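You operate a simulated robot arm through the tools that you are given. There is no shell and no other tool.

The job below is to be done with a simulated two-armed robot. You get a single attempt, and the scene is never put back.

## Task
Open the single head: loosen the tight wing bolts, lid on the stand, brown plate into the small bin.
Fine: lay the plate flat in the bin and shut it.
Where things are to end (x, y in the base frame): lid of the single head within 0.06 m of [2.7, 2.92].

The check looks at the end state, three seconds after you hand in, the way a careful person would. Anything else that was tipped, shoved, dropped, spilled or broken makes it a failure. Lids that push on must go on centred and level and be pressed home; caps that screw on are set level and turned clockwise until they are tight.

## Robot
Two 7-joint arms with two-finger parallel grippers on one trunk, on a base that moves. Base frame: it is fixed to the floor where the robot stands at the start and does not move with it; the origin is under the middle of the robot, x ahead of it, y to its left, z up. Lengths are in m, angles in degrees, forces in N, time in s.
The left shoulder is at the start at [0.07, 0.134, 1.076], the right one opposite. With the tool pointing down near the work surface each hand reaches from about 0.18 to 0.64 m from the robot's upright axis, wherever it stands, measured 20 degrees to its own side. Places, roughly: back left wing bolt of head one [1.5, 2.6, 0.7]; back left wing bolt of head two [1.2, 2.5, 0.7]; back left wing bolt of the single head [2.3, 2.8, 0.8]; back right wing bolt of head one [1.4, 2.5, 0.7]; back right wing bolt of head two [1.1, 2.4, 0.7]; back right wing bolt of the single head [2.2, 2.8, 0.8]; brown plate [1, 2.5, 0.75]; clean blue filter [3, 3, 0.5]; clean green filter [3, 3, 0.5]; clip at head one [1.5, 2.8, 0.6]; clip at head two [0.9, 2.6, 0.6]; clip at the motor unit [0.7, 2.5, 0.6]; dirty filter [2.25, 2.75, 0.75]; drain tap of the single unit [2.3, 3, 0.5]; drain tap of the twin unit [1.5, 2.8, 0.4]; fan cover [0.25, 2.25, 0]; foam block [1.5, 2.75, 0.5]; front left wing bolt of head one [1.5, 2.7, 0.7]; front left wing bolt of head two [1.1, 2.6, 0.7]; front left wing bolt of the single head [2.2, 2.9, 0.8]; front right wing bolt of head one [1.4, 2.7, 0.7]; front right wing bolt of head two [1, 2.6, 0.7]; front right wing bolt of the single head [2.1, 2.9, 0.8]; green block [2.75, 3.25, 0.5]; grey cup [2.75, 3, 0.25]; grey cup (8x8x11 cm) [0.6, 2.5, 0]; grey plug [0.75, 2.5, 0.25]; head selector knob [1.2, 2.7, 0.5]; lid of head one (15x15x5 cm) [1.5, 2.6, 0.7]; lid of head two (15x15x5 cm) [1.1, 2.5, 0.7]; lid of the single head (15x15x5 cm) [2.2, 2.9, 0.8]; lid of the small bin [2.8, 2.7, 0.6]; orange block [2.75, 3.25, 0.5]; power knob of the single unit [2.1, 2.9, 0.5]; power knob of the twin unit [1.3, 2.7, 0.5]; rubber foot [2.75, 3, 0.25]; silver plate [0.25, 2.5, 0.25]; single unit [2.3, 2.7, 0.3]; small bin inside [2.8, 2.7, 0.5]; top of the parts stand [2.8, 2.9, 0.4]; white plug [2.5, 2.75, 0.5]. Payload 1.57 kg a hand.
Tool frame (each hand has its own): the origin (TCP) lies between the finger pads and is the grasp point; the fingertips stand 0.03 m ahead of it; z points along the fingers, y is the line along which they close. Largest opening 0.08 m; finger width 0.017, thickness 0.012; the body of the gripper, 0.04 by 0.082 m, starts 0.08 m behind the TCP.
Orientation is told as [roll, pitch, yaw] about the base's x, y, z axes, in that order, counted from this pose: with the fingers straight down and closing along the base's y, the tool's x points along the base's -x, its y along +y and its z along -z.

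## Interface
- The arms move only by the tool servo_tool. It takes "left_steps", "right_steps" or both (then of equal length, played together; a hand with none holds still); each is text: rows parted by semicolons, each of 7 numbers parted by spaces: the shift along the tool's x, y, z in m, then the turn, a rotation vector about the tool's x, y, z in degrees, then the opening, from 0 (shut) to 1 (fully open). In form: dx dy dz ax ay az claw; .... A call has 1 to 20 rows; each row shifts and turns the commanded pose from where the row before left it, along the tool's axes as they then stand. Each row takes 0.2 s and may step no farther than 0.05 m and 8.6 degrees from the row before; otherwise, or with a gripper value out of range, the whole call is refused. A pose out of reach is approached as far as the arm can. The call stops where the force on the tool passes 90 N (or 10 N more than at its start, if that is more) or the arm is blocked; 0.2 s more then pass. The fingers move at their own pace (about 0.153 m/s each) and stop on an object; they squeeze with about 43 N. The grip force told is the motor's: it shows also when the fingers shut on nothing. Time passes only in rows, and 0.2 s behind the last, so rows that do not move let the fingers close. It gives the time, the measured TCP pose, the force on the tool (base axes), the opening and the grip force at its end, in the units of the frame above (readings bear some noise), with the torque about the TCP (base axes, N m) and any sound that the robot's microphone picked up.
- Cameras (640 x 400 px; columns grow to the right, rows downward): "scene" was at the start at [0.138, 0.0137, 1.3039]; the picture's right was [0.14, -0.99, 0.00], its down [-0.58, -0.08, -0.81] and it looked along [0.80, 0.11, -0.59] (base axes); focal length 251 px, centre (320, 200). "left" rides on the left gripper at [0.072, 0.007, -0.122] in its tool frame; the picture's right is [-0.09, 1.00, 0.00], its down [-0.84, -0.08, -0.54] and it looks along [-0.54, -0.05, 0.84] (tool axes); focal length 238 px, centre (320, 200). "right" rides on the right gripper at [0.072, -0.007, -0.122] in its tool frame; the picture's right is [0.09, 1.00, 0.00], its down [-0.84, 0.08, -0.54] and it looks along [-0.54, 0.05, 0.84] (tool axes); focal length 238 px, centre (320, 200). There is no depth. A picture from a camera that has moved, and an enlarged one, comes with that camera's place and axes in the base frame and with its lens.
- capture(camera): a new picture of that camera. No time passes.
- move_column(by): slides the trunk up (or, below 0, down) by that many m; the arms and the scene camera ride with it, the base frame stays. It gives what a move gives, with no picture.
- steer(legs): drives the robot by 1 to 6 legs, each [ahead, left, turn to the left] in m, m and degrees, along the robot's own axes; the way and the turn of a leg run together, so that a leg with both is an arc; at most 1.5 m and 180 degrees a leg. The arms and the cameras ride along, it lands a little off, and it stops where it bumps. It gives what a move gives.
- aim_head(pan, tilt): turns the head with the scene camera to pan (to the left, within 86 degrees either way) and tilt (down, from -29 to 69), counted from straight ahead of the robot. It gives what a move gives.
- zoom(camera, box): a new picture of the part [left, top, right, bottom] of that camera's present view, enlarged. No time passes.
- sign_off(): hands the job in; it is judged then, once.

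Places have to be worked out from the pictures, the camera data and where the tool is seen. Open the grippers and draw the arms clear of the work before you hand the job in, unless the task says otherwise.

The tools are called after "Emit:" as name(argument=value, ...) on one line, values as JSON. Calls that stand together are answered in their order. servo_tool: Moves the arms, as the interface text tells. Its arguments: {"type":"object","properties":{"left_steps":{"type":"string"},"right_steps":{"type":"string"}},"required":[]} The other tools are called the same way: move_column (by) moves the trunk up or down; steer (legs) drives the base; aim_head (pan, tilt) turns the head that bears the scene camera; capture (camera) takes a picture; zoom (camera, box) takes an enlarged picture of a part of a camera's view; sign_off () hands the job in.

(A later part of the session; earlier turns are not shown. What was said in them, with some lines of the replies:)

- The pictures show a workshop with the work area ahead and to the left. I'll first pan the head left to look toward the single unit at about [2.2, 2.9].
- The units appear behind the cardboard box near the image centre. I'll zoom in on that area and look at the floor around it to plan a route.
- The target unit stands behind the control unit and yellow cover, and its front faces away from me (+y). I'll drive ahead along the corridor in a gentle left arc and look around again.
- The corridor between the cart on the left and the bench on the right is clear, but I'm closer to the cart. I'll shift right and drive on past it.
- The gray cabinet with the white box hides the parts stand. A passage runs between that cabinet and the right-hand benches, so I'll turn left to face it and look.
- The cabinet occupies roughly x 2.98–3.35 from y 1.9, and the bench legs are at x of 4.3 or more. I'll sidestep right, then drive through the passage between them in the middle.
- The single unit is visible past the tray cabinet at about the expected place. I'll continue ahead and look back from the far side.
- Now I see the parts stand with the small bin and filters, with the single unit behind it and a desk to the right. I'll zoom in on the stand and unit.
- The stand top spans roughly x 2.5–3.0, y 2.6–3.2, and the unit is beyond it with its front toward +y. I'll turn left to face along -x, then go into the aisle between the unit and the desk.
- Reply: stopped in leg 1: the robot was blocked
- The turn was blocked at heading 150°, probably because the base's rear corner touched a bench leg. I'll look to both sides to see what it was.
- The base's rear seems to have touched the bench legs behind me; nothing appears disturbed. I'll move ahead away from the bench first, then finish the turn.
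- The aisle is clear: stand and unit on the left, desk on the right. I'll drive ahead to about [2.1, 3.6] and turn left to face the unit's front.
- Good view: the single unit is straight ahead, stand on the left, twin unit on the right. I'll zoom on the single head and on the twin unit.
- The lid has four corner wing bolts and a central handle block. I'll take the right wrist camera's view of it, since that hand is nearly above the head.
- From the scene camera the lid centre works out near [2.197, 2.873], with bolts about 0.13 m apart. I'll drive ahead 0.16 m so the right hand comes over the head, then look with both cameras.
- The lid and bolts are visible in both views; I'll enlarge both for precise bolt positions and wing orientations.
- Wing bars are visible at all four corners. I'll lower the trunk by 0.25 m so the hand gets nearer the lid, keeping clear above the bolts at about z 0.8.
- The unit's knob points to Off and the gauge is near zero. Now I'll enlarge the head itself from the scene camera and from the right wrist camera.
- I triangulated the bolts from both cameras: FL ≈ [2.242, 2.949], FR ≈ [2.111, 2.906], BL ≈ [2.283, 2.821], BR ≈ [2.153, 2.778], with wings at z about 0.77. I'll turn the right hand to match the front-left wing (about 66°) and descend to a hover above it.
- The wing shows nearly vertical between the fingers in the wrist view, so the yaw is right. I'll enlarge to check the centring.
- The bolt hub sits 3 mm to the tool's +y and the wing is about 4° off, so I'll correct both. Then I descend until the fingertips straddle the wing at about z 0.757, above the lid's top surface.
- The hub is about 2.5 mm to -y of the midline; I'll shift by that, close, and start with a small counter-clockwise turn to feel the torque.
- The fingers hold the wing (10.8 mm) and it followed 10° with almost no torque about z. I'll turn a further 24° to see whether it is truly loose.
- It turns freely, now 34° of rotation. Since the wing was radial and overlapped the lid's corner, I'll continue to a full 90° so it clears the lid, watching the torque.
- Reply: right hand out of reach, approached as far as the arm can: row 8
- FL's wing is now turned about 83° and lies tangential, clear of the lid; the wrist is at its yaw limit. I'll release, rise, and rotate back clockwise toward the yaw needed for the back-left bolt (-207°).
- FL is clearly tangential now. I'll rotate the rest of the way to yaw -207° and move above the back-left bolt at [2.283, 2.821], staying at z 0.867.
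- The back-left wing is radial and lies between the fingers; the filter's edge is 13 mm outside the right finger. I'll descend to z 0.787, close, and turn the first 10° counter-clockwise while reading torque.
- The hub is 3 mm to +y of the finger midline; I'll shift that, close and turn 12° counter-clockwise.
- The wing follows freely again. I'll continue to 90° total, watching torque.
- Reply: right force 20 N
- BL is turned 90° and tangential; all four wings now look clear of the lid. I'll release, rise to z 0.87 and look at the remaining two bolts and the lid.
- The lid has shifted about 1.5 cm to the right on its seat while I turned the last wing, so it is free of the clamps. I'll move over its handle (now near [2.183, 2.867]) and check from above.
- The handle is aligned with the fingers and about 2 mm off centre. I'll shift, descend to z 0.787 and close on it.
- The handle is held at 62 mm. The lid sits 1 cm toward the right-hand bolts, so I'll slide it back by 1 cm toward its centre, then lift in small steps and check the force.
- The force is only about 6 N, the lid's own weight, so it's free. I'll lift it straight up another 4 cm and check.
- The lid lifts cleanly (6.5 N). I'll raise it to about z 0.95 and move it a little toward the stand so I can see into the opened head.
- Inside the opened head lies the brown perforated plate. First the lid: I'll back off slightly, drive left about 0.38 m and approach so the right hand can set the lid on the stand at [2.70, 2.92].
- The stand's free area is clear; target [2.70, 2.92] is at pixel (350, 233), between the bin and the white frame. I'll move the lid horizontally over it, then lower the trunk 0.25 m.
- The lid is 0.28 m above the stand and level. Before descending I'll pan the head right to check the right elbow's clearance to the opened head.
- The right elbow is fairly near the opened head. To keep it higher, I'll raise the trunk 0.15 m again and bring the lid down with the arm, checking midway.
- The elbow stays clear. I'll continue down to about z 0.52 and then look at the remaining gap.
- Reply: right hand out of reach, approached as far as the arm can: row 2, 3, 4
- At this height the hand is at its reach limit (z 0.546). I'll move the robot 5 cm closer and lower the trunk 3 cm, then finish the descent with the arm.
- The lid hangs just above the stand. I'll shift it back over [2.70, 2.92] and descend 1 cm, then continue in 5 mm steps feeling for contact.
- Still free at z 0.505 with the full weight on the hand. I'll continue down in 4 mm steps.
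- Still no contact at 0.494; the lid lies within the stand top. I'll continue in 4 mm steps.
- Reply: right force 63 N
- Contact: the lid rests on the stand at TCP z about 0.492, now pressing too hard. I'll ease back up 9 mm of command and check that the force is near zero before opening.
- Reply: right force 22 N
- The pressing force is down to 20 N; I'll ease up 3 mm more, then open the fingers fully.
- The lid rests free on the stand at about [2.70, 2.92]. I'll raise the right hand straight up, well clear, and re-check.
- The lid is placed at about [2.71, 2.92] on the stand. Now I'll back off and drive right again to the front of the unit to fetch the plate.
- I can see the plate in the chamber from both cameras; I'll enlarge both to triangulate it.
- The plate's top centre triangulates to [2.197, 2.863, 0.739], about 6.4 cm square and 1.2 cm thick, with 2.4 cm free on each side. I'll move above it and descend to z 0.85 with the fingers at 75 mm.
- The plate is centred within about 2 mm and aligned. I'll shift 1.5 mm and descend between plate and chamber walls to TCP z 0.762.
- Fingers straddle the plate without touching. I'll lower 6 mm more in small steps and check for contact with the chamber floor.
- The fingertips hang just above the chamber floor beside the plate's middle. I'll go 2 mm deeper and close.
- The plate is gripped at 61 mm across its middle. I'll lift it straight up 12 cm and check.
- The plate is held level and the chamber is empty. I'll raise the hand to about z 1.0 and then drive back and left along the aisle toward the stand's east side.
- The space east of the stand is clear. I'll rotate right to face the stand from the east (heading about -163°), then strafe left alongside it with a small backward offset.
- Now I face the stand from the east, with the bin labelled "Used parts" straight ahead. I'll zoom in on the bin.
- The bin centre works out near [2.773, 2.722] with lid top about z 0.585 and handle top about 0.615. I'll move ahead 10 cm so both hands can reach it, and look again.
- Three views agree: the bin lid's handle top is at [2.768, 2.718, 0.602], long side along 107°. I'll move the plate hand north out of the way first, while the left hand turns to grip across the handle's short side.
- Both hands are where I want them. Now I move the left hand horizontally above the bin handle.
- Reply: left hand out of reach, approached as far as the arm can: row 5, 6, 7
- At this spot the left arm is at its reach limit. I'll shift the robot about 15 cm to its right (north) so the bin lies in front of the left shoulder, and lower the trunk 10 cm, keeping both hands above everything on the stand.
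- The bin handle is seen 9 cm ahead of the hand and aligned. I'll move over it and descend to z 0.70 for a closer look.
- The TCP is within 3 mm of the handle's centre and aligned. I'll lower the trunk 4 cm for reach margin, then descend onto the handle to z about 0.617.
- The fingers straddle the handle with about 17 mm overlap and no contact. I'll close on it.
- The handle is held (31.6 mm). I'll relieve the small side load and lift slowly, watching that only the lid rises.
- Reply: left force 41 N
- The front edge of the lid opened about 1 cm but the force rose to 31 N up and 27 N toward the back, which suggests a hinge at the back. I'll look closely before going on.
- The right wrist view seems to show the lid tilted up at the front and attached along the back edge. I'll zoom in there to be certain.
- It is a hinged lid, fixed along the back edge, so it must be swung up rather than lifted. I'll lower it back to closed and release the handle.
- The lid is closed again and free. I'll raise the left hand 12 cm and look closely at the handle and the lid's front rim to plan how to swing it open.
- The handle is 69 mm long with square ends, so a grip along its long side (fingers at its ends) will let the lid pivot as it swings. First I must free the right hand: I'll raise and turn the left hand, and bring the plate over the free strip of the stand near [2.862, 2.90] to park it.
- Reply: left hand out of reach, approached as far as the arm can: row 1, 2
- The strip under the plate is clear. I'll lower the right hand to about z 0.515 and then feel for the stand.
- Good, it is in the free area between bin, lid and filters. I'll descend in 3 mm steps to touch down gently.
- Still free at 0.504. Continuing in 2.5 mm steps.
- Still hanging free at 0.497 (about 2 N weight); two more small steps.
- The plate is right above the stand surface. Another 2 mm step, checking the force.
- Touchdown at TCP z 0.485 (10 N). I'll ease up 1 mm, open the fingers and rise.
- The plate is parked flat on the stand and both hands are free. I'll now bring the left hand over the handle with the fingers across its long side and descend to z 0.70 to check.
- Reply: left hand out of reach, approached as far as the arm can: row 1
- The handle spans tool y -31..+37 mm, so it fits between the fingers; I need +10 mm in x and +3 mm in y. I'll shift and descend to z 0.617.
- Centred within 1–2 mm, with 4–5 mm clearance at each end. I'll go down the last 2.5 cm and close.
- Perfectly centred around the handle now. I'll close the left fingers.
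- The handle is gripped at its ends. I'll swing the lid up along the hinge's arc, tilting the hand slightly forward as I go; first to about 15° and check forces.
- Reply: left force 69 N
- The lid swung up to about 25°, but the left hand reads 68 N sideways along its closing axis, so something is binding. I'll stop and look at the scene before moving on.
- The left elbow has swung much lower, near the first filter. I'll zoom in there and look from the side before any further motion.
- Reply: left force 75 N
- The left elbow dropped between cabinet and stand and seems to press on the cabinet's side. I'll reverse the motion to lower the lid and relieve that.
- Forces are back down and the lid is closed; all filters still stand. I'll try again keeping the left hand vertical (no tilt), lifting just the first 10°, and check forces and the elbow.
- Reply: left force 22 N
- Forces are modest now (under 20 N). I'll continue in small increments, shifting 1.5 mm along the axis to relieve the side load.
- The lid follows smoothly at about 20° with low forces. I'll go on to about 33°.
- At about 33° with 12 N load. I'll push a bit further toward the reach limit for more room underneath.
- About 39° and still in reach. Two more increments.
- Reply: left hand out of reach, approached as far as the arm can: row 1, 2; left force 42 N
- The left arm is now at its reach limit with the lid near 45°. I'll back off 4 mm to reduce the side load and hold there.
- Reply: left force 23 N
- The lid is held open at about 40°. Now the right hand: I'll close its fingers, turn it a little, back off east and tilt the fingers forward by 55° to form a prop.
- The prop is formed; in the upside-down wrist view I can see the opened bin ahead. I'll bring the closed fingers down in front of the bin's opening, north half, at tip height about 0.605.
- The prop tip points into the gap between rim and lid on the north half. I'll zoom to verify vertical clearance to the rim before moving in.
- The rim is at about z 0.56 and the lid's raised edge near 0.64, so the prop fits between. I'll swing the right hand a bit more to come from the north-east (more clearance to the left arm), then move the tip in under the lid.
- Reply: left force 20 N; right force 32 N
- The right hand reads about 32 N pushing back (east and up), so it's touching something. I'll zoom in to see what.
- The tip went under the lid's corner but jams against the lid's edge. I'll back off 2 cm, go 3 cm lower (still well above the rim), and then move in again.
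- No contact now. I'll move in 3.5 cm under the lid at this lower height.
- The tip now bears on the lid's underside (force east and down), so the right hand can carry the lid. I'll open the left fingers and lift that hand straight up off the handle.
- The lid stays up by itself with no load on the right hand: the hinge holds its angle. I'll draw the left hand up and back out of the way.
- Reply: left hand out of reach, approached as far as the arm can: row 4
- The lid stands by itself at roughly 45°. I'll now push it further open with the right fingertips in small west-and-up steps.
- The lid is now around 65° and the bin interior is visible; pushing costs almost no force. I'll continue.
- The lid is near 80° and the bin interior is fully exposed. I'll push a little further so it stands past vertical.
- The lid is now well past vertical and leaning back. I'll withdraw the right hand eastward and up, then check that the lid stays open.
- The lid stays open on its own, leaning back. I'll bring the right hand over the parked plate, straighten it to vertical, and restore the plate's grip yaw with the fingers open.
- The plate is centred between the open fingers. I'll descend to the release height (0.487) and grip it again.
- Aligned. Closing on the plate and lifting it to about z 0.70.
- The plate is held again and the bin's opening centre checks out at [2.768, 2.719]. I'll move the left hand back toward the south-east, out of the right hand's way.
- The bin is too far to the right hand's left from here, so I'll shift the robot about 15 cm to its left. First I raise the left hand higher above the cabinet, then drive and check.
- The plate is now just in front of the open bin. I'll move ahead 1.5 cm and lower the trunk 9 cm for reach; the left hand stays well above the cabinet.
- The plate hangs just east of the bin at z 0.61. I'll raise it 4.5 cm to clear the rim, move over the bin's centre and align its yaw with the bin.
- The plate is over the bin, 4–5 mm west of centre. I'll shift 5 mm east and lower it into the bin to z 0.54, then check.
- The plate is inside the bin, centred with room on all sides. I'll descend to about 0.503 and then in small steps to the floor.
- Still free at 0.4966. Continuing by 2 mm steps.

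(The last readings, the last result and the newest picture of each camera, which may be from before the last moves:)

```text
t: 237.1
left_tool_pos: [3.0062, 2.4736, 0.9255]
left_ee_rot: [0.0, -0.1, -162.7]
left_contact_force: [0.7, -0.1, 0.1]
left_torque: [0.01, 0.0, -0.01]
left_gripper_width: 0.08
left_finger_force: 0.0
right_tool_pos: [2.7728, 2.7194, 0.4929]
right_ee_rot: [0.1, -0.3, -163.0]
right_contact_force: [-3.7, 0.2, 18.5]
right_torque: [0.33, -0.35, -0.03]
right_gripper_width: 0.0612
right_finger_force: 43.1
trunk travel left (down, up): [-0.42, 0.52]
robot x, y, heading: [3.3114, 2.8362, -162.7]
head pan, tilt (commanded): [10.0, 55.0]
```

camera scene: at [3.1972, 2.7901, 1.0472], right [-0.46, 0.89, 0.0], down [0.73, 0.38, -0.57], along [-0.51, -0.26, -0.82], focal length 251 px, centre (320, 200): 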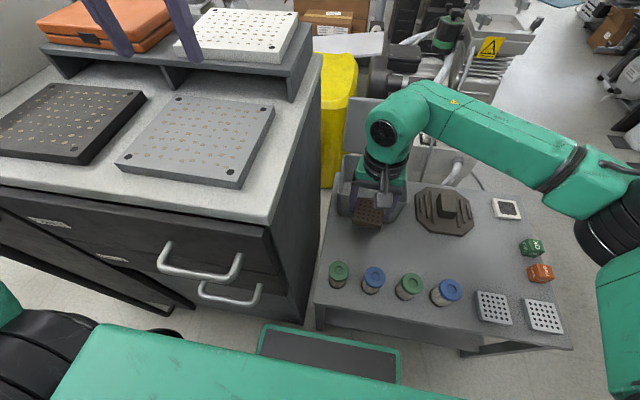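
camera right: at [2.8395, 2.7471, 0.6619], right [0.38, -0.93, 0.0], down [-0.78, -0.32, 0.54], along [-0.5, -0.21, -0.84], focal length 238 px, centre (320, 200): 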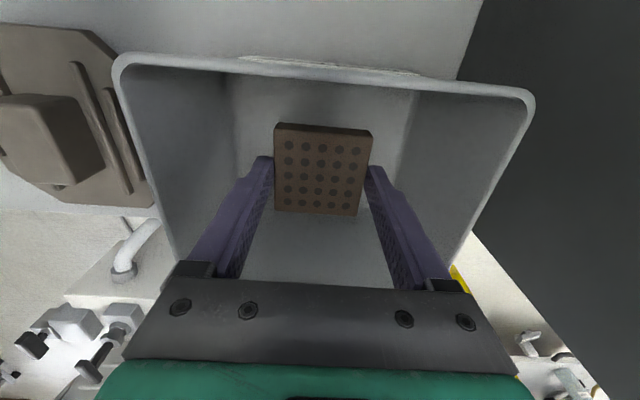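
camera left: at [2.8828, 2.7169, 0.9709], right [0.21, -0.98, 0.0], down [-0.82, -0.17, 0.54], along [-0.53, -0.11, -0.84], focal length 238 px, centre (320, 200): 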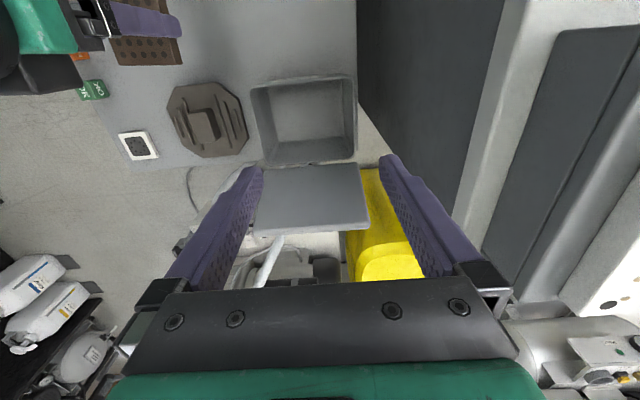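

The plate touches the bin floor at TCP z 0.493. I'll ease up 2 mm, open the fingers and rise straight up.

Emit:
servo_tool(right_steps="0 0 -0.002 0 0 0 0; 0 0 0 0 0 0 0.95; 0 0 0 0 0 0 0.95; 0 0 -0.02 0 0 0 0.95; 0 0 -0.03 0 0 0 0.95; 0 0 -0.03 0 0 0 0.95; 0 0 -0.03 0 0 0 0.95; 0 0 -0.03 0 0 0 0.95; 0 0 -0.03 0 0 0 0.95; 0 0 0 0 0 0 0.95")

Emit:
capture(camera="right")

Emit:
zoom(camera="scene", box=[310, 80, 450, 250])

```text
t: 239.3
left_tool_pos: [3.0037, 2.4731, 0.924]
left_ee_rot: [-0.1, 0.1, -162.7]
left_contact_force: [-0.9, -0.6, 0.6]
left_torque: [0.02, -0.01, 0.0]
left_gripper_width: 0.0801
left_finger_force: 0.0
right_tool_pos: [2.7718, 2.7204, 0.6629]
right_ee_rot: [-0.1, 0.0, -163.0]
right_contact_force: [-0.4, 1.0, -0.8]
right_torque: [-0.01, 0.03, 0.0]
right_gripper_width: 0.0761
right_finger_force: 0.1
trunk travel left (down, up): [-0.42, 0.52]
robot x, y, heading: [3.309, 2.8375, -162.3]
head pan, tilt (commanded): [10.0, 55.0]
```

```text
taken
camera right: at [2.8386, 2.7465, 0.7858], right [0.38, -0.93, 0.0], down [-0.78, -0.32, 0.54], along [-0.5, -0.21, -0.84], focal length 238 px, centre (320, 200)
```

right: 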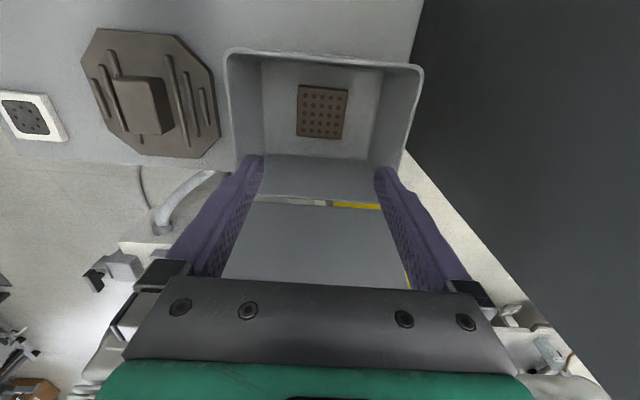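

```text
2.35 times, centred on (380, 165) of scene
camera zoom: at [3.1969, 2.79, 1.0471], right [-0.46, 0.89, 0.0], down [0.73, 0.38, -0.57], along [-0.51, -0.26, -0.82], focal length 590 px, centre (179, 282)
```

zoom: 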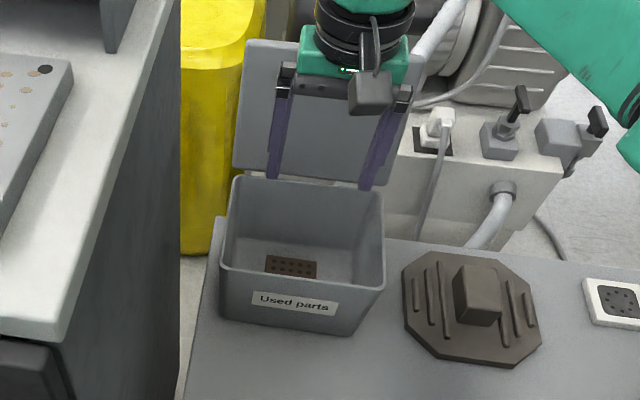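

The plate lies flat on the bin's floor. To shut the lid (leaning back about 116°, top edge near z 0.69), I'll raise the right hand, move it to the north side clear of the handle, close the fingers and tilt them forward 45°.

Emit:
servo_tool(right_steps="0 0 -0.04 0 0 0 0.5; 0 -0.03 -0.04 0 0 0 0; 0 -0.03 -0.04 0 0 0 0; 0 0 0 0 -7.5 0 0; 0 0 0 0 -7.5 0 0; 0 0 0 0 -7.5 0 0; 0 0 0 0 -7.5 0 0; 0 0 0 0 -7.5 0 0; 0 0 0 0 -7.5 0 0; 0 0 0 0 0 0 0")

Emit:
capture(camera="scene")

Emit:
capture(camera="right")

```text
t: 241.5
left_tool_pos: [3.0033, 2.4725, 0.9235]
left_ee_rot: [0.0, 0.1, -162.7]
left_contact_force: [0.3, -1.3, -0.5]
left_torque: [0.0, -0.01, 0.01]
left_gripper_width: 0.08
left_finger_force: 0.1
right_tool_pos: [2.7557, 2.7769, 0.7825]
right_ee_rot: [0.0, -45.1, -163.0]
right_contact_force: [0.6, -0.1, 0.0]
right_torque: [0.01, 0.02, 0.0]
right_gripper_width: 0.0001
right_finger_force: 21.4
trunk travel left (down, up): [-0.42, 0.52]
robot x, y, heading: [3.3094, 2.8381, -162.3]
head pan, tilt (commanded): [10.0, 55.0]
```

```text
taken
camera scene: at [3.1971, 2.7899, 1.0471], right [-0.46, 0.89, 0.0], down [0.73, 0.38, -0.57], along [-0.51, -0.26, -0.82], focal length 251 px, centre (320, 200)
```

scene: 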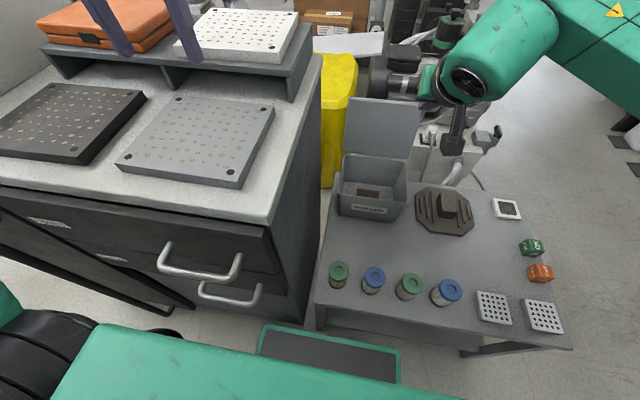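

```text
taken
camera right: at [2.885, 2.8224, 0.8177], right [0.35, -0.93, -0.07], down [-0.18, -0.13, 0.98], along [-0.92, -0.33, -0.21], focal length 238 px, centre (320, 200)
```

right: 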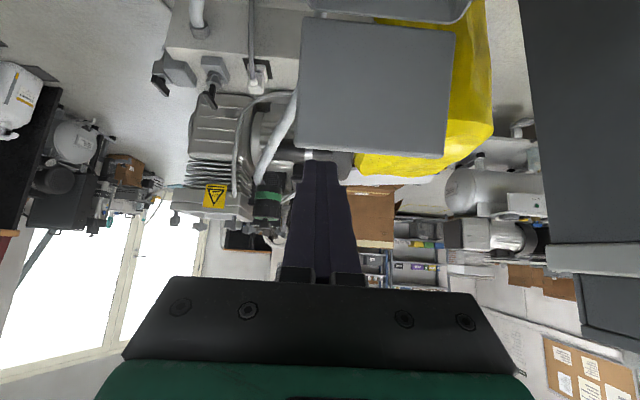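

The wrist view shows the open lid's face with its top edge just below my fingertips. I'll move west over the top edge first.

Emit:
servo_tool(right_steps="-0.026 0 0.026 0 0 0 0; -0.026 0 0.026 0 0 0 0; -0.026 0 0.026 0 0 0 0; -0.026 0 0.026 0 0 0 0; 0 0 0 0 0 0 0")

Emit:
capture(camera="right")

Emit:
zoom(camera="scene", box=[320, 40, 500, 240])

```text
t: 242.7
left_tool_pos: [3.0036, 2.4735, 0.9249]
left_ee_rot: [0.0, 0.1, -162.8]
left_contact_force: [0.1, 0.3, -0.7]
left_torque: [0.0, 0.01, -0.02]
left_gripper_width: 0.0802
left_finger_force: 0.0
right_tool_pos: [2.6141, 2.7326, 0.7827]
right_ee_rot: [0.0, -45.0, -162.9]
right_contact_force: [-0.3, -0.2, 0.1]
right_torque: [0.0, 0.0, 0.01]
right_gripper_width: 0.0
right_finger_force: 21.5
trunk travel left (down, up): [-0.42, 0.52]
robot x, y, heading: [3.3051, 2.8384, -162.5]
head pan, tilt (commanded): [10.0, 55.0]
```

```text
taken
camera right: at [2.7428, 2.7785, 0.8191], right [0.35, -0.93, -0.07], down [-0.18, -0.14, 0.98], along [-0.92, -0.33, -0.21], focal length 238 px, centre (320, 200)
```

right: 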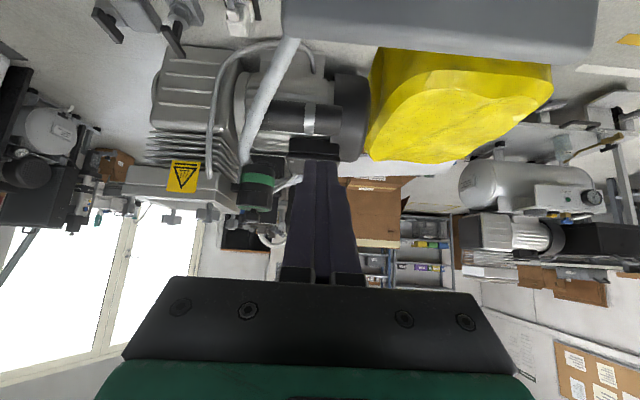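

```text
2.00 times, centred on (410, 140) of scene
camera zoom: at [3.1974, 2.7904, 1.0472], right [-0.46, 0.89, 0.0], down [0.73, 0.38, -0.57], along [-0.51, -0.26, -0.82], focal length 501 px, centre (140, 320)
```

zoom: 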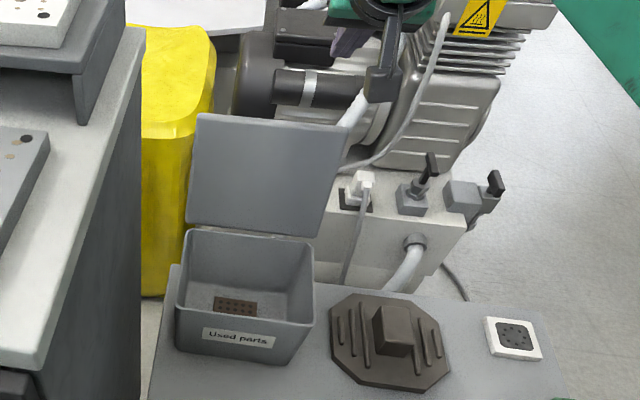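

The fingers are past the lid's top edge. I'll lower them 7.5 cm behind it.

Emit:
servo_tool(right_steps="0.0177 0 0.0177 0 0 0 0; 0.0177 0 0.0177 0 0 0 0; 0.0177 0 0.0177 0 0 0 0; 0 0 0 0 0 0 0")

Emit:
capture(camera="right")

Emit:
zoom(camera="scene", box=[320, 40, 500, 240])

```text
t: 243.7
left_tool_pos: [3.0033, 2.4733, 0.9245]
left_ee_rot: [-0.1, 0.2, -162.7]
left_contact_force: [0.6, -0.1, 0.5]
left_torque: [-0.03, 0.0, 0.0]
left_gripper_width: 0.0799
left_finger_force: 0.0
right_tool_pos: [2.6165, 2.7305, 0.71]
right_ee_rot: [-0.1, -44.9, -163.0]
right_contact_force: [-0.5, -0.3, -0.2]
right_torque: [0.03, 0.0, -0.01]
right_gripper_width: 0.0003
right_finger_force: 21.2
trunk travel left (down, up): [-0.42, 0.52]
robot x, y, heading: [3.3095, 2.8357, -162.5]
head pan, tilt (commanded): [10.0, 55.0]
```

```text
taken
camera right: at [2.745, 2.7764, 0.7452], right [0.35, -0.93, -0.07], down [-0.18, -0.14, 0.97], along [-0.92, -0.33, -0.21], focal length 238 px, centre (320, 200)
```

right: 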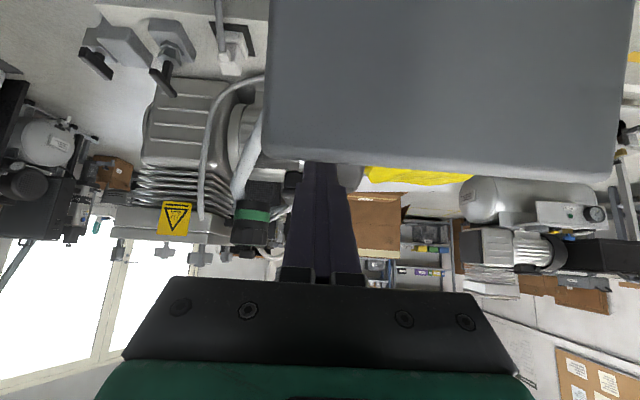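

```text
2.00 times, centred on (410, 140) of scene
camera zoom: at [3.1973, 2.79, 1.0472], right [-0.46, 0.89, 0.0], down [0.73, 0.38, -0.57], along [-0.51, -0.26, -0.82], focal length 501 px, centre (140, 320)
```

zoom: 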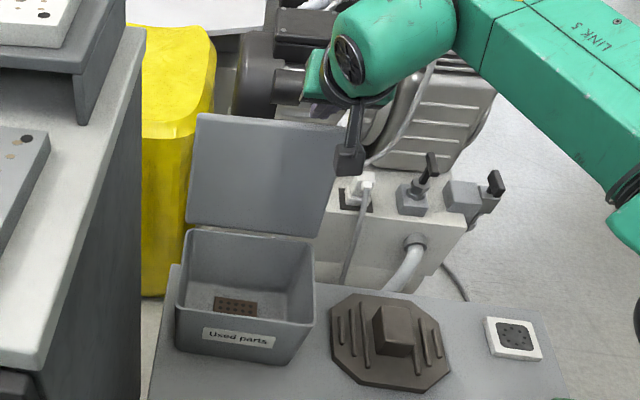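

The tip is just behind the lid's top edge. I'll lower another 1.5 cm, then sweep east in small steps to pull the lid up and over.

Emit:
servo_tool(right_steps="0.0106 0 0.0106 0 0 0 0; 0 0 0 0 0 0 0")

Emit:
servo_tool(right_steps="0.0071 0 -0.0071 0 0 0 0; 0.0071 0 -0.0071 0 0 0 0; 0.0071 0 -0.0071 0 0 0 0; 0 0 0 0 0 0 0")

Emit:
capture(camera="right")

Emit:
zoom(camera="scene", box=[320, 40, 500, 240])

```text
t: 244.3
left_tool_pos: [3.0048, 2.4722, 0.9245]
left_ee_rot: [0.1, 0.0, -162.6]
left_contact_force: [0.5, 0.1, 0.3]
left_torque: [0.0, 0.01, -0.02]
left_gripper_width: 0.0801
left_finger_force: 0.0
right_tool_pos: [2.6144, 2.7314, 0.6939]
right_ee_rot: [0.0, -45.2, -163.1]
right_contact_force: [-0.5, -0.6, 2.3]
right_torque: [0.05, -0.02, 0.02]
right_gripper_width: 0.0002
right_finger_force: 21.3
trunk travel left (down, up): [-0.42, 0.52]
robot x, y, heading: [3.3084, 2.8377, -162.7]
head pan, tilt (commanded): [10.0, 55.0]
```

```text
t: 245.3
left_tool_pos: [3.004, 2.4726, 0.9241]
left_ee_rot: [0.0, 0.0, -162.7]
left_contact_force: [0.4, 0.2, 0.0]
left_torque: [0.03, 0.02, 0.0]
left_gripper_width: 0.0801
left_finger_force: 0.0
right_tool_pos: [2.6431, 2.7416, 0.6924]
right_ee_rot: [-0.1, -44.9, -162.9]
right_contact_force: [0.7, 0.4, -0.3]
right_torque: [-0.02, -0.03, -0.04]
right_gripper_width: 0.0003
right_finger_force: 22.0
trunk travel left (down, up): [-0.42, 0.52]
robot x, y, heading: [3.3056, 2.8341, -162.8]
head pan, tilt (commanded): [10.0, 55.0]
```

```text
taken
camera right: at [2.7736, 2.7875, 0.7287], right [0.35, -0.93, -0.07], down [-0.18, -0.14, 0.97], along [-0.92, -0.33, -0.21], focal length 238 px, centre (320, 200)
```

right: 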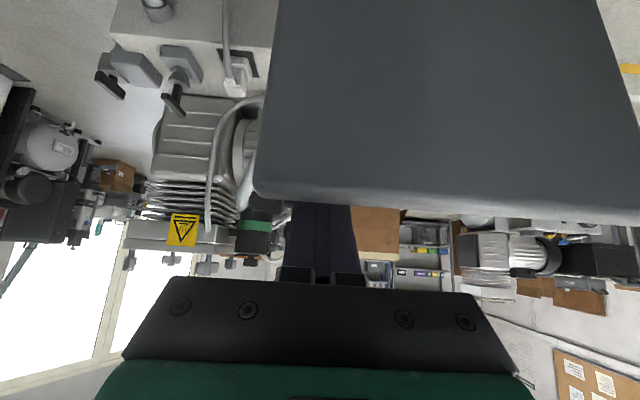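

```text
2.00 times, centred on (410, 140) of scene
camera zoom: at [3.1975, 2.79, 1.0471], right [-0.46, 0.89, 0.0], down [0.73, 0.38, -0.57], along [-0.51, -0.26, -0.82], focal length 501 px, centre (140, 320)
```

zoom: 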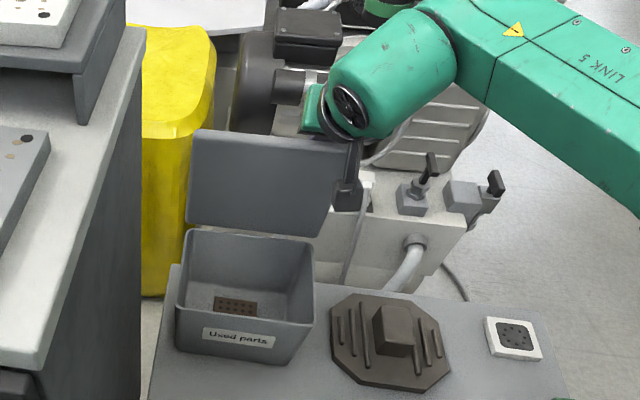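

The lid is following upright. I'll continue sweeping east.

Emit:
servo_tool(right_steps="0.0071 0 -0.0071 0 0 0 0; 0.0071 0 -0.0071 0 0 0 0; 0.0071 0 -0.0071 0 0 0 0; 0 0 0 0 0 0 0")

Emit:
zoom(camera="scene", box=[320, 40, 500, 240])

Emit:
capture(camera="right")

```text
t: 246.3
left_tool_pos: [3.0027, 2.4731, 0.9244]
left_ee_rot: [-0.1, 0.2, -162.8]
left_contact_force: [0.4, -1.1, 0.2]
left_torque: [-0.01, 0.01, -0.01]
left_gripper_width: 0.08
left_finger_force: 0.1
right_tool_pos: [2.6733, 2.7498, 0.6928]
right_ee_rot: [-0.1, -45.0, -163.1]
right_contact_force: [0.5, -0.1, -0.2]
right_torque: [-0.01, 0.01, 0.01]
right_gripper_width: 0.0
right_finger_force: 21.0
trunk travel left (down, up): [-0.42, 0.52]
robot x, y, heading: [3.3084, 2.8382, -162.4]
head pan, tilt (commanded): [10.0, 55.0]
```

```text
2.00 times, centred on (410, 140) of scene
camera zoom: at [3.197, 2.79, 1.0471], right [-0.46, 0.89, 0.0], down [0.73, 0.38, -0.57], along [-0.51, -0.26, -0.82], focal length 501 px, centre (140, 320)
```

zoom: 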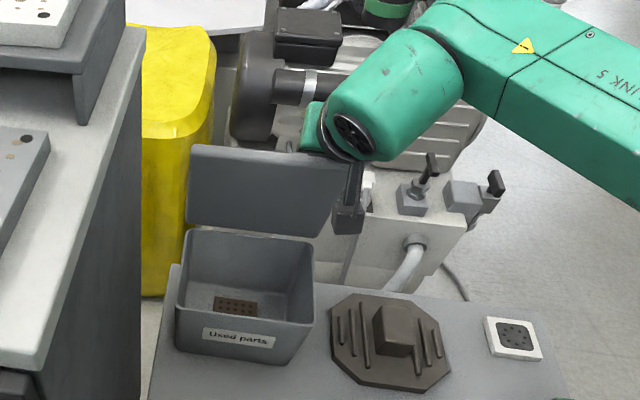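

```text
taken
camera right: at [2.8024, 2.7953, 0.7285], right [0.35, -0.93, -0.07], down [-0.18, -0.14, 0.97], along [-0.92, -0.33, -0.21], focal length 238 px, centre (320, 200)
```

right: 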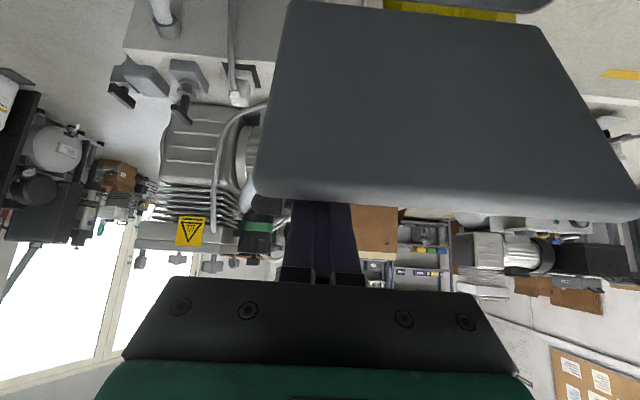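

The lid is about vertical now, moving freely. I'll continue east with a slight descent.

Emit:
servo_tool(right_steps="0.0099 0 -0.0042 0 0 0 0; 0.0099 0 -0.0042 0 0 0 0; 0.0099 0 -0.0042 0 0 0 0; 0.0099 0 -0.0042 0 0 0 0; 0 0 0 0 0 0 0")

Emit:
zoom(camera="scene", box=[320, 40, 500, 240])

Emit:
capture(camera="right")

```text
t: 247.5
left_tool_pos: [3.0038, 2.4722, 0.9251]
left_ee_rot: [-0.1, 0.2, -162.7]
left_contact_force: [-0.5, -0.2, 0.7]
left_torque: [0.02, 0.01, -0.01]
left_gripper_width: 0.0802
left_finger_force: 0.0
right_tool_pos: [2.7107, 2.7643, 0.6756]
right_ee_rot: [0.0, -45.1, -163.0]
right_contact_force: [-0.5, -0.3, -0.1]
right_torque: [0.01, 0.01, 0.01]
right_gripper_width: 0.0001
right_finger_force: 20.9
trunk travel left (down, up): [-0.42, 0.52]
robot x, y, heading: [3.3036, 2.8355, -162.8]
head pan, tilt (commanded): [10.0, 55.0]
```

```text
2.00 times, centred on (410, 140) of scene
camera zoom: at [3.1971, 2.79, 1.0471], right [-0.46, 0.89, 0.0], down [0.73, 0.38, -0.57], along [-0.51, -0.26, -0.82], focal length 501 px, centre (140, 320)
```

zoom: 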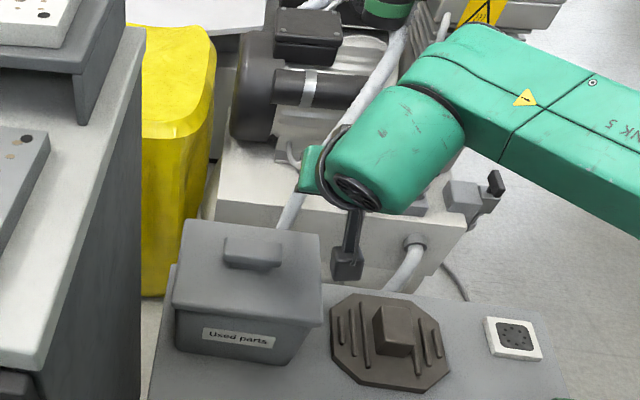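

```text
taken
camera right: at [2.8398, 2.8095, 0.7116], right [0.35, -0.93, -0.07], down [-0.18, -0.14, 0.97], along [-0.92, -0.33, -0.21], focal length 238 px, centre (320, 200)
```

right: 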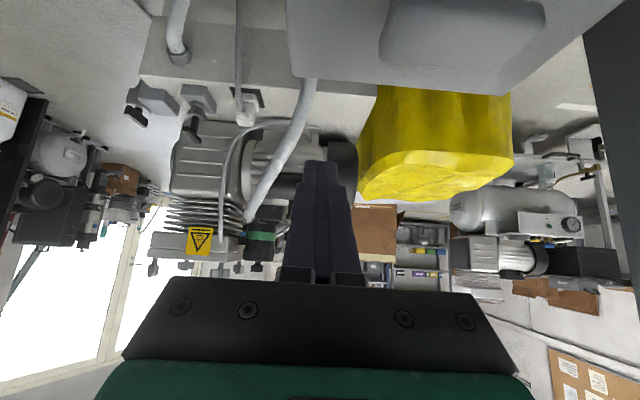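

The lid has dropped shut. I'll raise the right hand away and inspect the bin closely.

Emit:
servo_tool(right_steps="-0.0212 0 -0.0212 0 0 0 0; -0.0212 0 -0.0212 0 0 0 0; -0.0212 0 -0.0212 0 0 0 0; 0 0 0 0 7.5 0 0; 0 0 0 0 7.5 0 0; 0 0 0 0 7.5 0 0; 0 0 0 0 7.5 0 0; 0 0 0 0 7.5 0 0; 0 0 0 0 7.5 0 0; 0 0 0 0 0 0 0")

Emit:
zoom(camera="scene", box=[330, 120, 450, 240])

Emit:
capture(camera="right")

```text
t: 249.7
left_tool_pos: [3.0034, 2.4735, 0.9249]
left_ee_rot: [0.1, 0.0, -162.7]
left_contact_force: [0.4, -0.8, -0.1]
left_torque: [-0.02, -0.02, 0.03]
left_gripper_width: 0.0804
left_finger_force: 0.1
right_tool_pos: [2.7238, 2.7535, 0.7627]
right_ee_rot: [0.0, 0.0, -162.9]
right_contact_force: [0.1, 0.4, 0.3]
right_torque: [-0.02, -0.01, -0.02]
right_gripper_width: 0.0
right_finger_force: 21.5
right hand out of reach, approached as far as the arm can: row 9
trunk travel left (down, up): [-0.42, 0.52]
robot x, y, heading: [3.3122, 2.8379, -162.5]
head pan, tilt (commanded): [10.0, 55.0]
```

```text
3.33 times, centred on (390, 180) of scene
camera zoom: at [3.1967, 2.791, 1.0471], right [-0.46, 0.89, 0.0], down [0.73, 0.38, -0.57], along [-0.51, -0.26, -0.82], focal length 835 px, centre (87, 267)
```

zoom: 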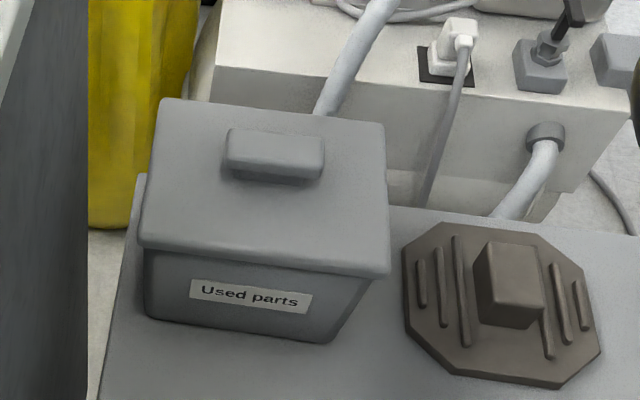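

```text
taken
camera right: at [2.7912, 2.7798, 0.8867], right [0.38, -0.93, 0.0], down [-0.78, -0.32, 0.54], along [-0.5, -0.21, -0.84], focal length 238 px, centre (320, 200)
```

right: 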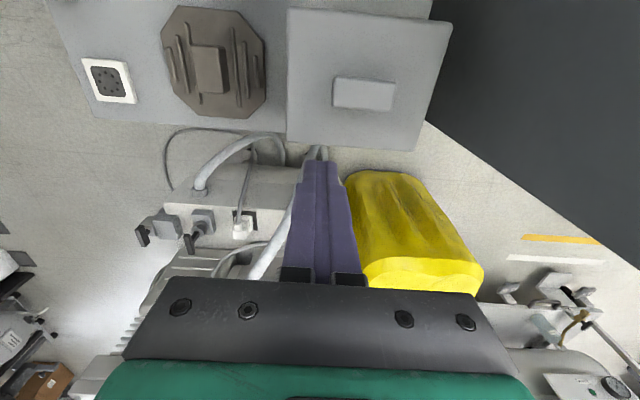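

The lid sits evenly on the bin. I'll give it a gentle press near the middle of its front edge with the closed fingertips to be sure it is home.

Emit:
servo_tool(right_steps="0.0388 0.023 0 0 0 0 0; 0.0388 0.0231 0 0 0 0 0; 0 0 0.04 0 0 0 0; 0 0 0.04 0 0 0 0; 0 0 0.04 0 0 0 0; 0 0 0.018 0 0 0 0; 0 0 0 0 0 0 0")

Emit:
capture(camera="right")

```text
t: 251.3
left_tool_pos: [3.0044, 2.4728, 0.9249]
left_ee_rot: [-0.1, 0.1, -162.8]
left_contact_force: [0.0, -0.9, -0.1]
left_torque: [0.03, -0.03, 0.02]
left_gripper_width: 0.0799
left_finger_force: 0.1
right_tool_pos: [2.8117, 2.7315, 0.625]
right_ee_rot: [0.0, -0.1, -163.0]
right_contact_force: [-0.2, -0.4, 0.2]
right_torque: [0.01, 0.01, 0.0]
right_gripper_width: 0.0002
right_finger_force: 21.8
trunk travel left (down, up): [-0.42, 0.52]
robot x, y, heading: [3.3059, 2.8379, -162.5]
head pan, tilt (commanded): [10.0, 55.0]
```

```text
taken
camera right: at [2.8787, 2.7593, 0.7483], right [0.38, -0.93, 0.0], down [-0.78, -0.32, 0.54], along [-0.5, -0.2, -0.84], focal length 238 px, centre (320, 200)
```

right: 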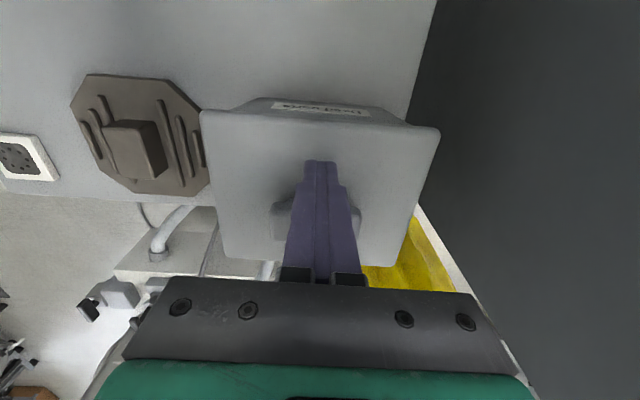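

The tip is above the lid's front, ahead of the handle. I'll lower in small steps to a light press.

Emit:
servo_tool(right_steps="0 0 0.004 0 0 0 0; 0 0 0.004 0 0 0 0; 0 0 0.003 0 0 0 0; 0 0 0 0 0 0 0")

```text
t: 252.3
left_tool_pos: [3.0035, 2.4733, 0.9255]
left_ee_rot: [0.0, 0.1, -162.6]
left_contact_force: [0.0, 0.0, -1.0]
left_torque: [-0.03, -0.01, 0.01]
left_gripper_width: 0.0798
left_finger_force: 0.1
right_tool_pos: [2.8134, 2.7312, 0.6147]
right_ee_rot: [0.1, 0.0, -163.0]
right_contact_force: [0.7, 0.0, 0.5]
right_torque: [0.02, 0.0, 0.02]
right_gripper_width: 0.0
right_finger_force: 20.5
trunk travel left (down, up): [-0.42, 0.52]
robot x, y, heading: [3.3089, 2.8348, -162.6]
head pan, tilt (commanded): [10.0, 55.0]
```

Emit:
servo_tool(right_steps="0 0 0.003 0 0 0 0; 0 0 0.003 0 0 0 0; 0 0 0 0 0 0 0")

```text
t: 253.1
left_tool_pos: [3.0041, 2.473, 0.9244]
left_ee_rot: [0.0, 0.1, -162.7]
left_contact_force: [-0.6, -0.6, -0.6]
left_torque: [-0.02, 0.03, -0.02]
left_gripper_width: 0.0801
left_finger_force: 0.1
right_tool_pos: [2.8104, 2.7324, 0.6078]
right_ee_rot: [0.0, 0.0, -162.9]
right_contact_force: [0.3, -0.5, 0.7]
right_torque: [-0.03, 0.0, 0.01]
right_gripper_width: 0.0
right_finger_force: 21.2
trunk travel left (down, up): [-0.42, 0.52]
robot x, y, heading: [3.3075, 2.8377, -162.6]
head pan, tilt (commanded): [10.0, 55.0]
```

Emit:
servo_tool(right_steps="0 0 0.003 0 0 0 0; 0 0 0.003 0 0 0 0; 0 0 0 0 0 0 0")

```text
t: 253.9
left_tool_pos: [3.0058, 2.4741, 0.927]
left_ee_rot: [0.0, -0.1, -162.7]
left_contact_force: [-0.1, 0.3, 0.0]
left_torque: [-0.02, -0.03, 0.01]
left_gripper_width: 0.08
left_finger_force: 0.1
right_tool_pos: [2.8118, 2.7317, 0.6052]
right_ee_rot: [0.2, -0.4, -163.1]
right_contact_force: [-5.5, 1.8, 25.3]
right_torque: [0.08, 0.24, 0.18]
right_gripper_width: 0.0001
right_finger_force: 21.1
trunk travel left (down, up): [-0.42, 0.52]
robot x, y, heading: [3.3033, 2.8329, -162.7]
head pan, tilt (commanded): [10.0, 55.0]
```

The lid is solid under a 25 N press, so it is fully shut. I'll lift the right hand away and raise the trunk.

Emit:
servo_tool(right_steps="0 0 -0.02 0 0 0 0; 0 0 -0.04 0 0 0 0.3; 0 0 -0.04 0 0 0 0.6; 0.02 0 -0.04 0 0 0 1; 0.04 0 -0.04 0 0 0 1; 0.04 0 -0.04 0 0 0 1; 0 0 0 0 0 0 1")

Emit:
move_column(by=0.2)

Emit:
steer(legs=[[-0.2, 0, 0]])

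Emit:
aim_head(pan=0, tilt=40)

Emit:
capture(camera="scene")

```text
refused: row 5 steps farther than a row can; nothing moved
```

```text
t: 256.1
left_tool_pos: [3.0031, 2.4732, 1.1246]
left_ee_rot: [0.0, 0.0, -162.8]
left_contact_force: [0.3, -0.1, -0.3]
left_torque: [0.0, 0.0, 0.01]
left_gripper_width: 0.0802
left_finger_force: 0.2
right_tool_pos: [2.811, 2.7312, 0.8031]
right_ee_rot: [0.1, 0.0, -163.1]
right_contact_force: [1.0, -0.5, -0.1]
right_torque: [0.01, 0.0, 0.0]
right_gripper_width: 0.0
right_finger_force: 21.0
trunk travel left (down, up): [-0.62, 0.32]
robot x, y, heading: [3.3096, 2.8364, -162.8]
head pan, tilt (commanded): [10.0, 55.0]
```

```text
t: 257.6
left_tool_pos: [3.1845, 2.5312, 1.1242]
left_ee_rot: [-0.1, 0.2, -163.1]
left_contact_force: [0.1, 0.8, -0.3]
left_torque: [0.02, 0.02, 0.01]
left_gripper_width: 0.0801
left_finger_force: 0.1
right_tool_pos: [2.9939, 2.7925, 0.803]
right_ee_rot: [0.1, 0.0, -163.3]
right_contact_force: [-0.5, -1.4, 0.4]
right_torque: [0.02, -0.02, -0.03]
right_gripper_width: 0.0001
right_finger_force: 20.7
trunk travel left (down, up): [-0.62, 0.32]
robot x, y, heading: [3.4875, 2.8915, -163.0]
head pan, tilt (commanded): [10.0, 55.0]
```

```text
t: 258.4
left_tool_pos: [3.185, 2.5328, 1.1248]
left_ee_rot: [0.0, 0.1, -163.0]
left_contact_force: [-0.3, 0.4, 0.6]
left_torque: [0.03, 0.0, 0.0]
left_gripper_width: 0.0801
left_finger_force: 0.1
right_tool_pos: [2.9949, 2.7904, 0.8029]
right_ee_rot: [0.0, 0.0, -163.4]
right_contact_force: [0.1, -0.4, 0.2]
right_torque: [0.0, -0.03, 0.02]
right_gripper_width: 0.0001
right_finger_force: 21.7
trunk travel left (down, up): [-0.62, 0.32]
robot x, y, heading: [3.4913, 2.8924, -163.1]
head pan, tilt (commanded): [0.0, 40.0]
```

```text
taken
camera scene: at [3.3633, 2.8554, 1.2678], right [-0.29, 0.96, 0.0], down [0.62, 0.19, -0.77], along [-0.73, -0.22, -0.64], focal length 251 px, centre (320, 200)
```

scene: 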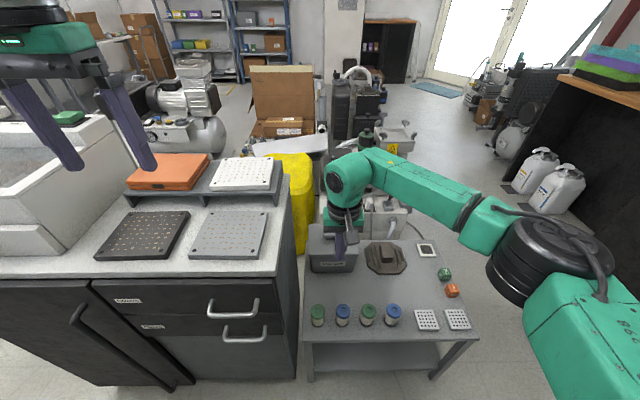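

The hand rose with the trunk; everything on the stand stands in place. I'll open the right gripper, raise it, and look at the stand and the single unit once more.

Emit:
servo_tool(right_steps="0 0 -0.04 0 0 0 0.5; 0 0 -0.04 0 0 0 1; 0 0 -0.04 0 0 0 1; 0 0 -0.04 0 0 0 1; 0 -0.03 0 0 0 0 1; 0 -0.03 0 0 0 0 1; 0 0 0 0 0 0 1")

Emit:
zoom(camera="scene", box=[280, 200, 500, 370])

Emit:
zoom(camera="scene", box=[80, 130, 320, 290])

```text
t: 260.0
left_tool_pos: [3.1855, 2.5301, 1.1253]
left_ee_rot: [-0.2, 0.1, -163.1]
left_contact_force: [0.9, -1.0, 0.3]
left_torque: [0.01, 0.04, 0.0]
left_gripper_width: 0.08
left_finger_force: 0.1
right_tool_pos: [2.9758, 2.8489, 0.9622]
right_ee_rot: [-0.1, 0.0, -163.2]
right_contact_force: [0.3, -0.1, 0.6]
right_torque: [-0.01, -0.01, -0.05]
right_gripper_width: 0.0798
right_finger_force: 0.0
trunk travel left (down, up): [-0.62, 0.32]
robot x, y, heading: [3.4894, 2.8962, -162.9]
head pan, tilt (commanded): [0.0, 40.0]
```

```text
2.35 times, centred on (390, 285) of scene
camera zoom: at [3.3635, 2.8544, 1.2678], right [-0.29, 0.96, 0.0], down [0.61, 0.19, -0.77], along [-0.73, -0.22, -0.64], focal length 590 px, centre (155, 0)
```

zoom: 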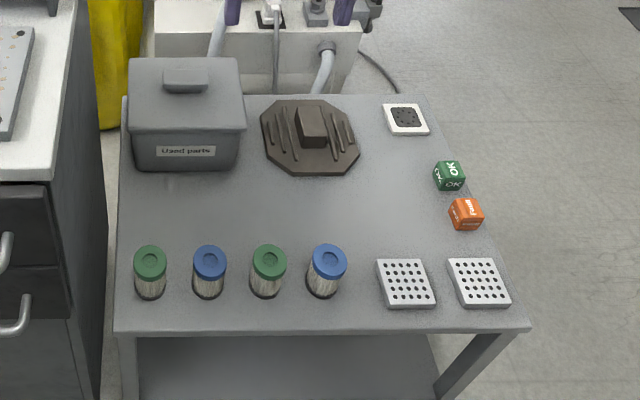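

```text
2.50 times, centred on (200, 210) of scene
camera zoom: at [3.3635, 2.8544, 1.2678], right [-0.29, 0.96, 0.0], down [0.61, 0.19, -0.77], along [-0.73, -0.22, -0.64], focal length 626 px, centre (620, 175)
```

zoom: 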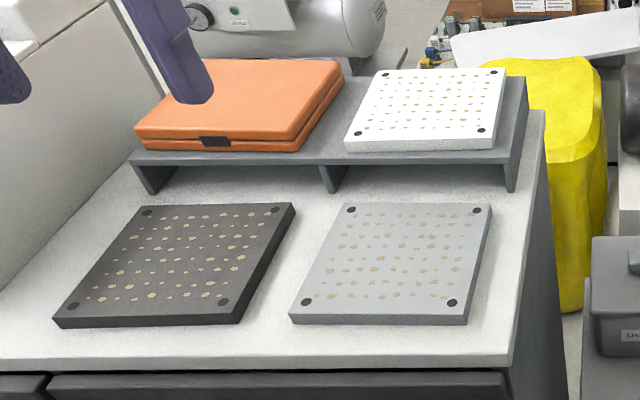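

The stand is in order: lid placed, bin shut, filters and tiles undisturbed. I'll check the single head and bolts from here once more, and back off a little to clear the arms.

Emit:
steer(legs=[[-0.12, 0, 0]])

Emit:
aim_head(pan=-5, tilt=30)

Emit:
capture(camera="scene")

Emit:
capture(camera="right")

```text
t: 261.2
left_tool_pos: [3.2983, 2.5667, 1.1231]
left_ee_rot: [0.0, 0.0, -163.0]
left_contact_force: [-0.7, 0.9, 0.5]
left_torque: [-0.02, -0.01, -0.02]
left_gripper_width: 0.0802
left_finger_force: 0.0
right_tool_pos: [3.0896, 2.8848, 0.9616]
right_ee_rot: [0.0, 0.0, -163.3]
right_contact_force: [0.3, -0.6, -0.6]
right_torque: [0.02, 0.01, 0.01]
right_gripper_width: 0.08
right_finger_force: 0.1
trunk travel left (down, up): [-0.62, 0.32]
robot x, y, heading: [3.6058, 2.9317, -163.0]
head pan, tilt (commanded): [0.0, 40.0]
```

```text
t: 261.9
left_tool_pos: [3.2996, 2.5673, 1.1244]
left_ee_rot: [0.0, 0.1, -163.0]
left_contact_force: [-0.7, 0.0, 1.1]
left_torque: [-0.01, 0.0, 0.02]
left_gripper_width: 0.08
left_finger_force: 0.1
right_tool_pos: [3.0906, 2.8849, 0.9617]
right_ee_rot: [0.0, 0.0, -163.4]
right_contact_force: [0.0, 0.2, 0.8]
right_torque: [0.05, 0.02, -0.02]
right_gripper_width: 0.0801
right_finger_force: 0.1
trunk travel left (down, up): [-0.62, 0.32]
robot x, y, heading: [3.6014, 2.9267, -162.9]
head pan, tilt (commanded): [-5.0, 30.0]
```

```text
taken
camera scene: at [3.4707, 2.8965, 1.2832], right [-0.21, 0.98, 0.0], down [0.49, 0.1, -0.87], along [-0.85, -0.18, -0.5], focal length 251 px, centre (320, 200)
```

scene: 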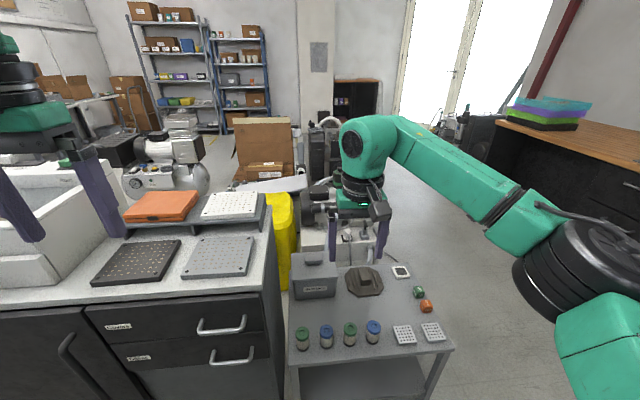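

```text
taken
camera right: at [3.158, 2.9112, 1.0846], right [0.37, -0.93, 0.0], down [-0.78, -0.31, 0.54], along [-0.5, -0.2, -0.84], focal length 238 px, centre (320, 200)
```

right: 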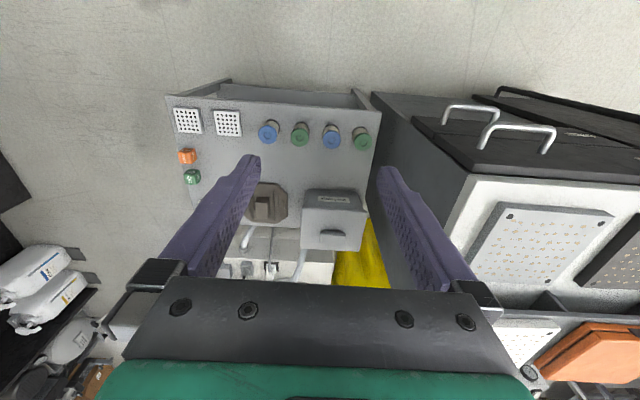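

The head's lid rests at about [2.70, 2.92] on the stand. The brown plate lies flat in the shut bin, both clamping wing bolts are loosened, and both grippers are open and clear. I'm handing in.

Emit:
sign_off()

```text
The job is handed in.
```

The single head is open, its lid is on the parts stand, and the brown plate is lying flat in the shut bin. I've handed the job in and don't have the check's result.

- **Wing bolts:** I turned the front-left bolt about 83° and the back-left one 90°, so their wings no longer reach over the lid. The two right-hand bolts already pointed clear, so I left them alone. Neither bolt I turned gave noticeable resistance, so I told tight from loose by wing position. The lid then lifted with only its own weight, about 6.5 N.
- **Lid:** it rests level on the stand at about [2.70, 2.92], within about 1 cm of the target.
- **Plate:** the brown plate was inside the single head, not near head two where the list put it. I set it down on the stand while I opened the bin, then laid it on the bin floor.
- **Bin:** the bin lid turned out to be hinged at the back. It dropped the last part of the way shut on its own, and a 25 N press on the front edge found it solid.

Three contacts along the way are worth knowing about:

- The robot's base bumped something behind it, probably a bench leg, while turning in the aisle.
- The left arm read about 68 N for a moment while opening the bin; its elbow looked to be pressing on the cabinet beside the stand.
- The head's lid slid about 1.5 cm on its seat while I turned the last bolt, before I lifted it.

In the final pictures the filters, blocks, tiles and cabinet items were all upright and in place. Both grippers are open and clear of the work.
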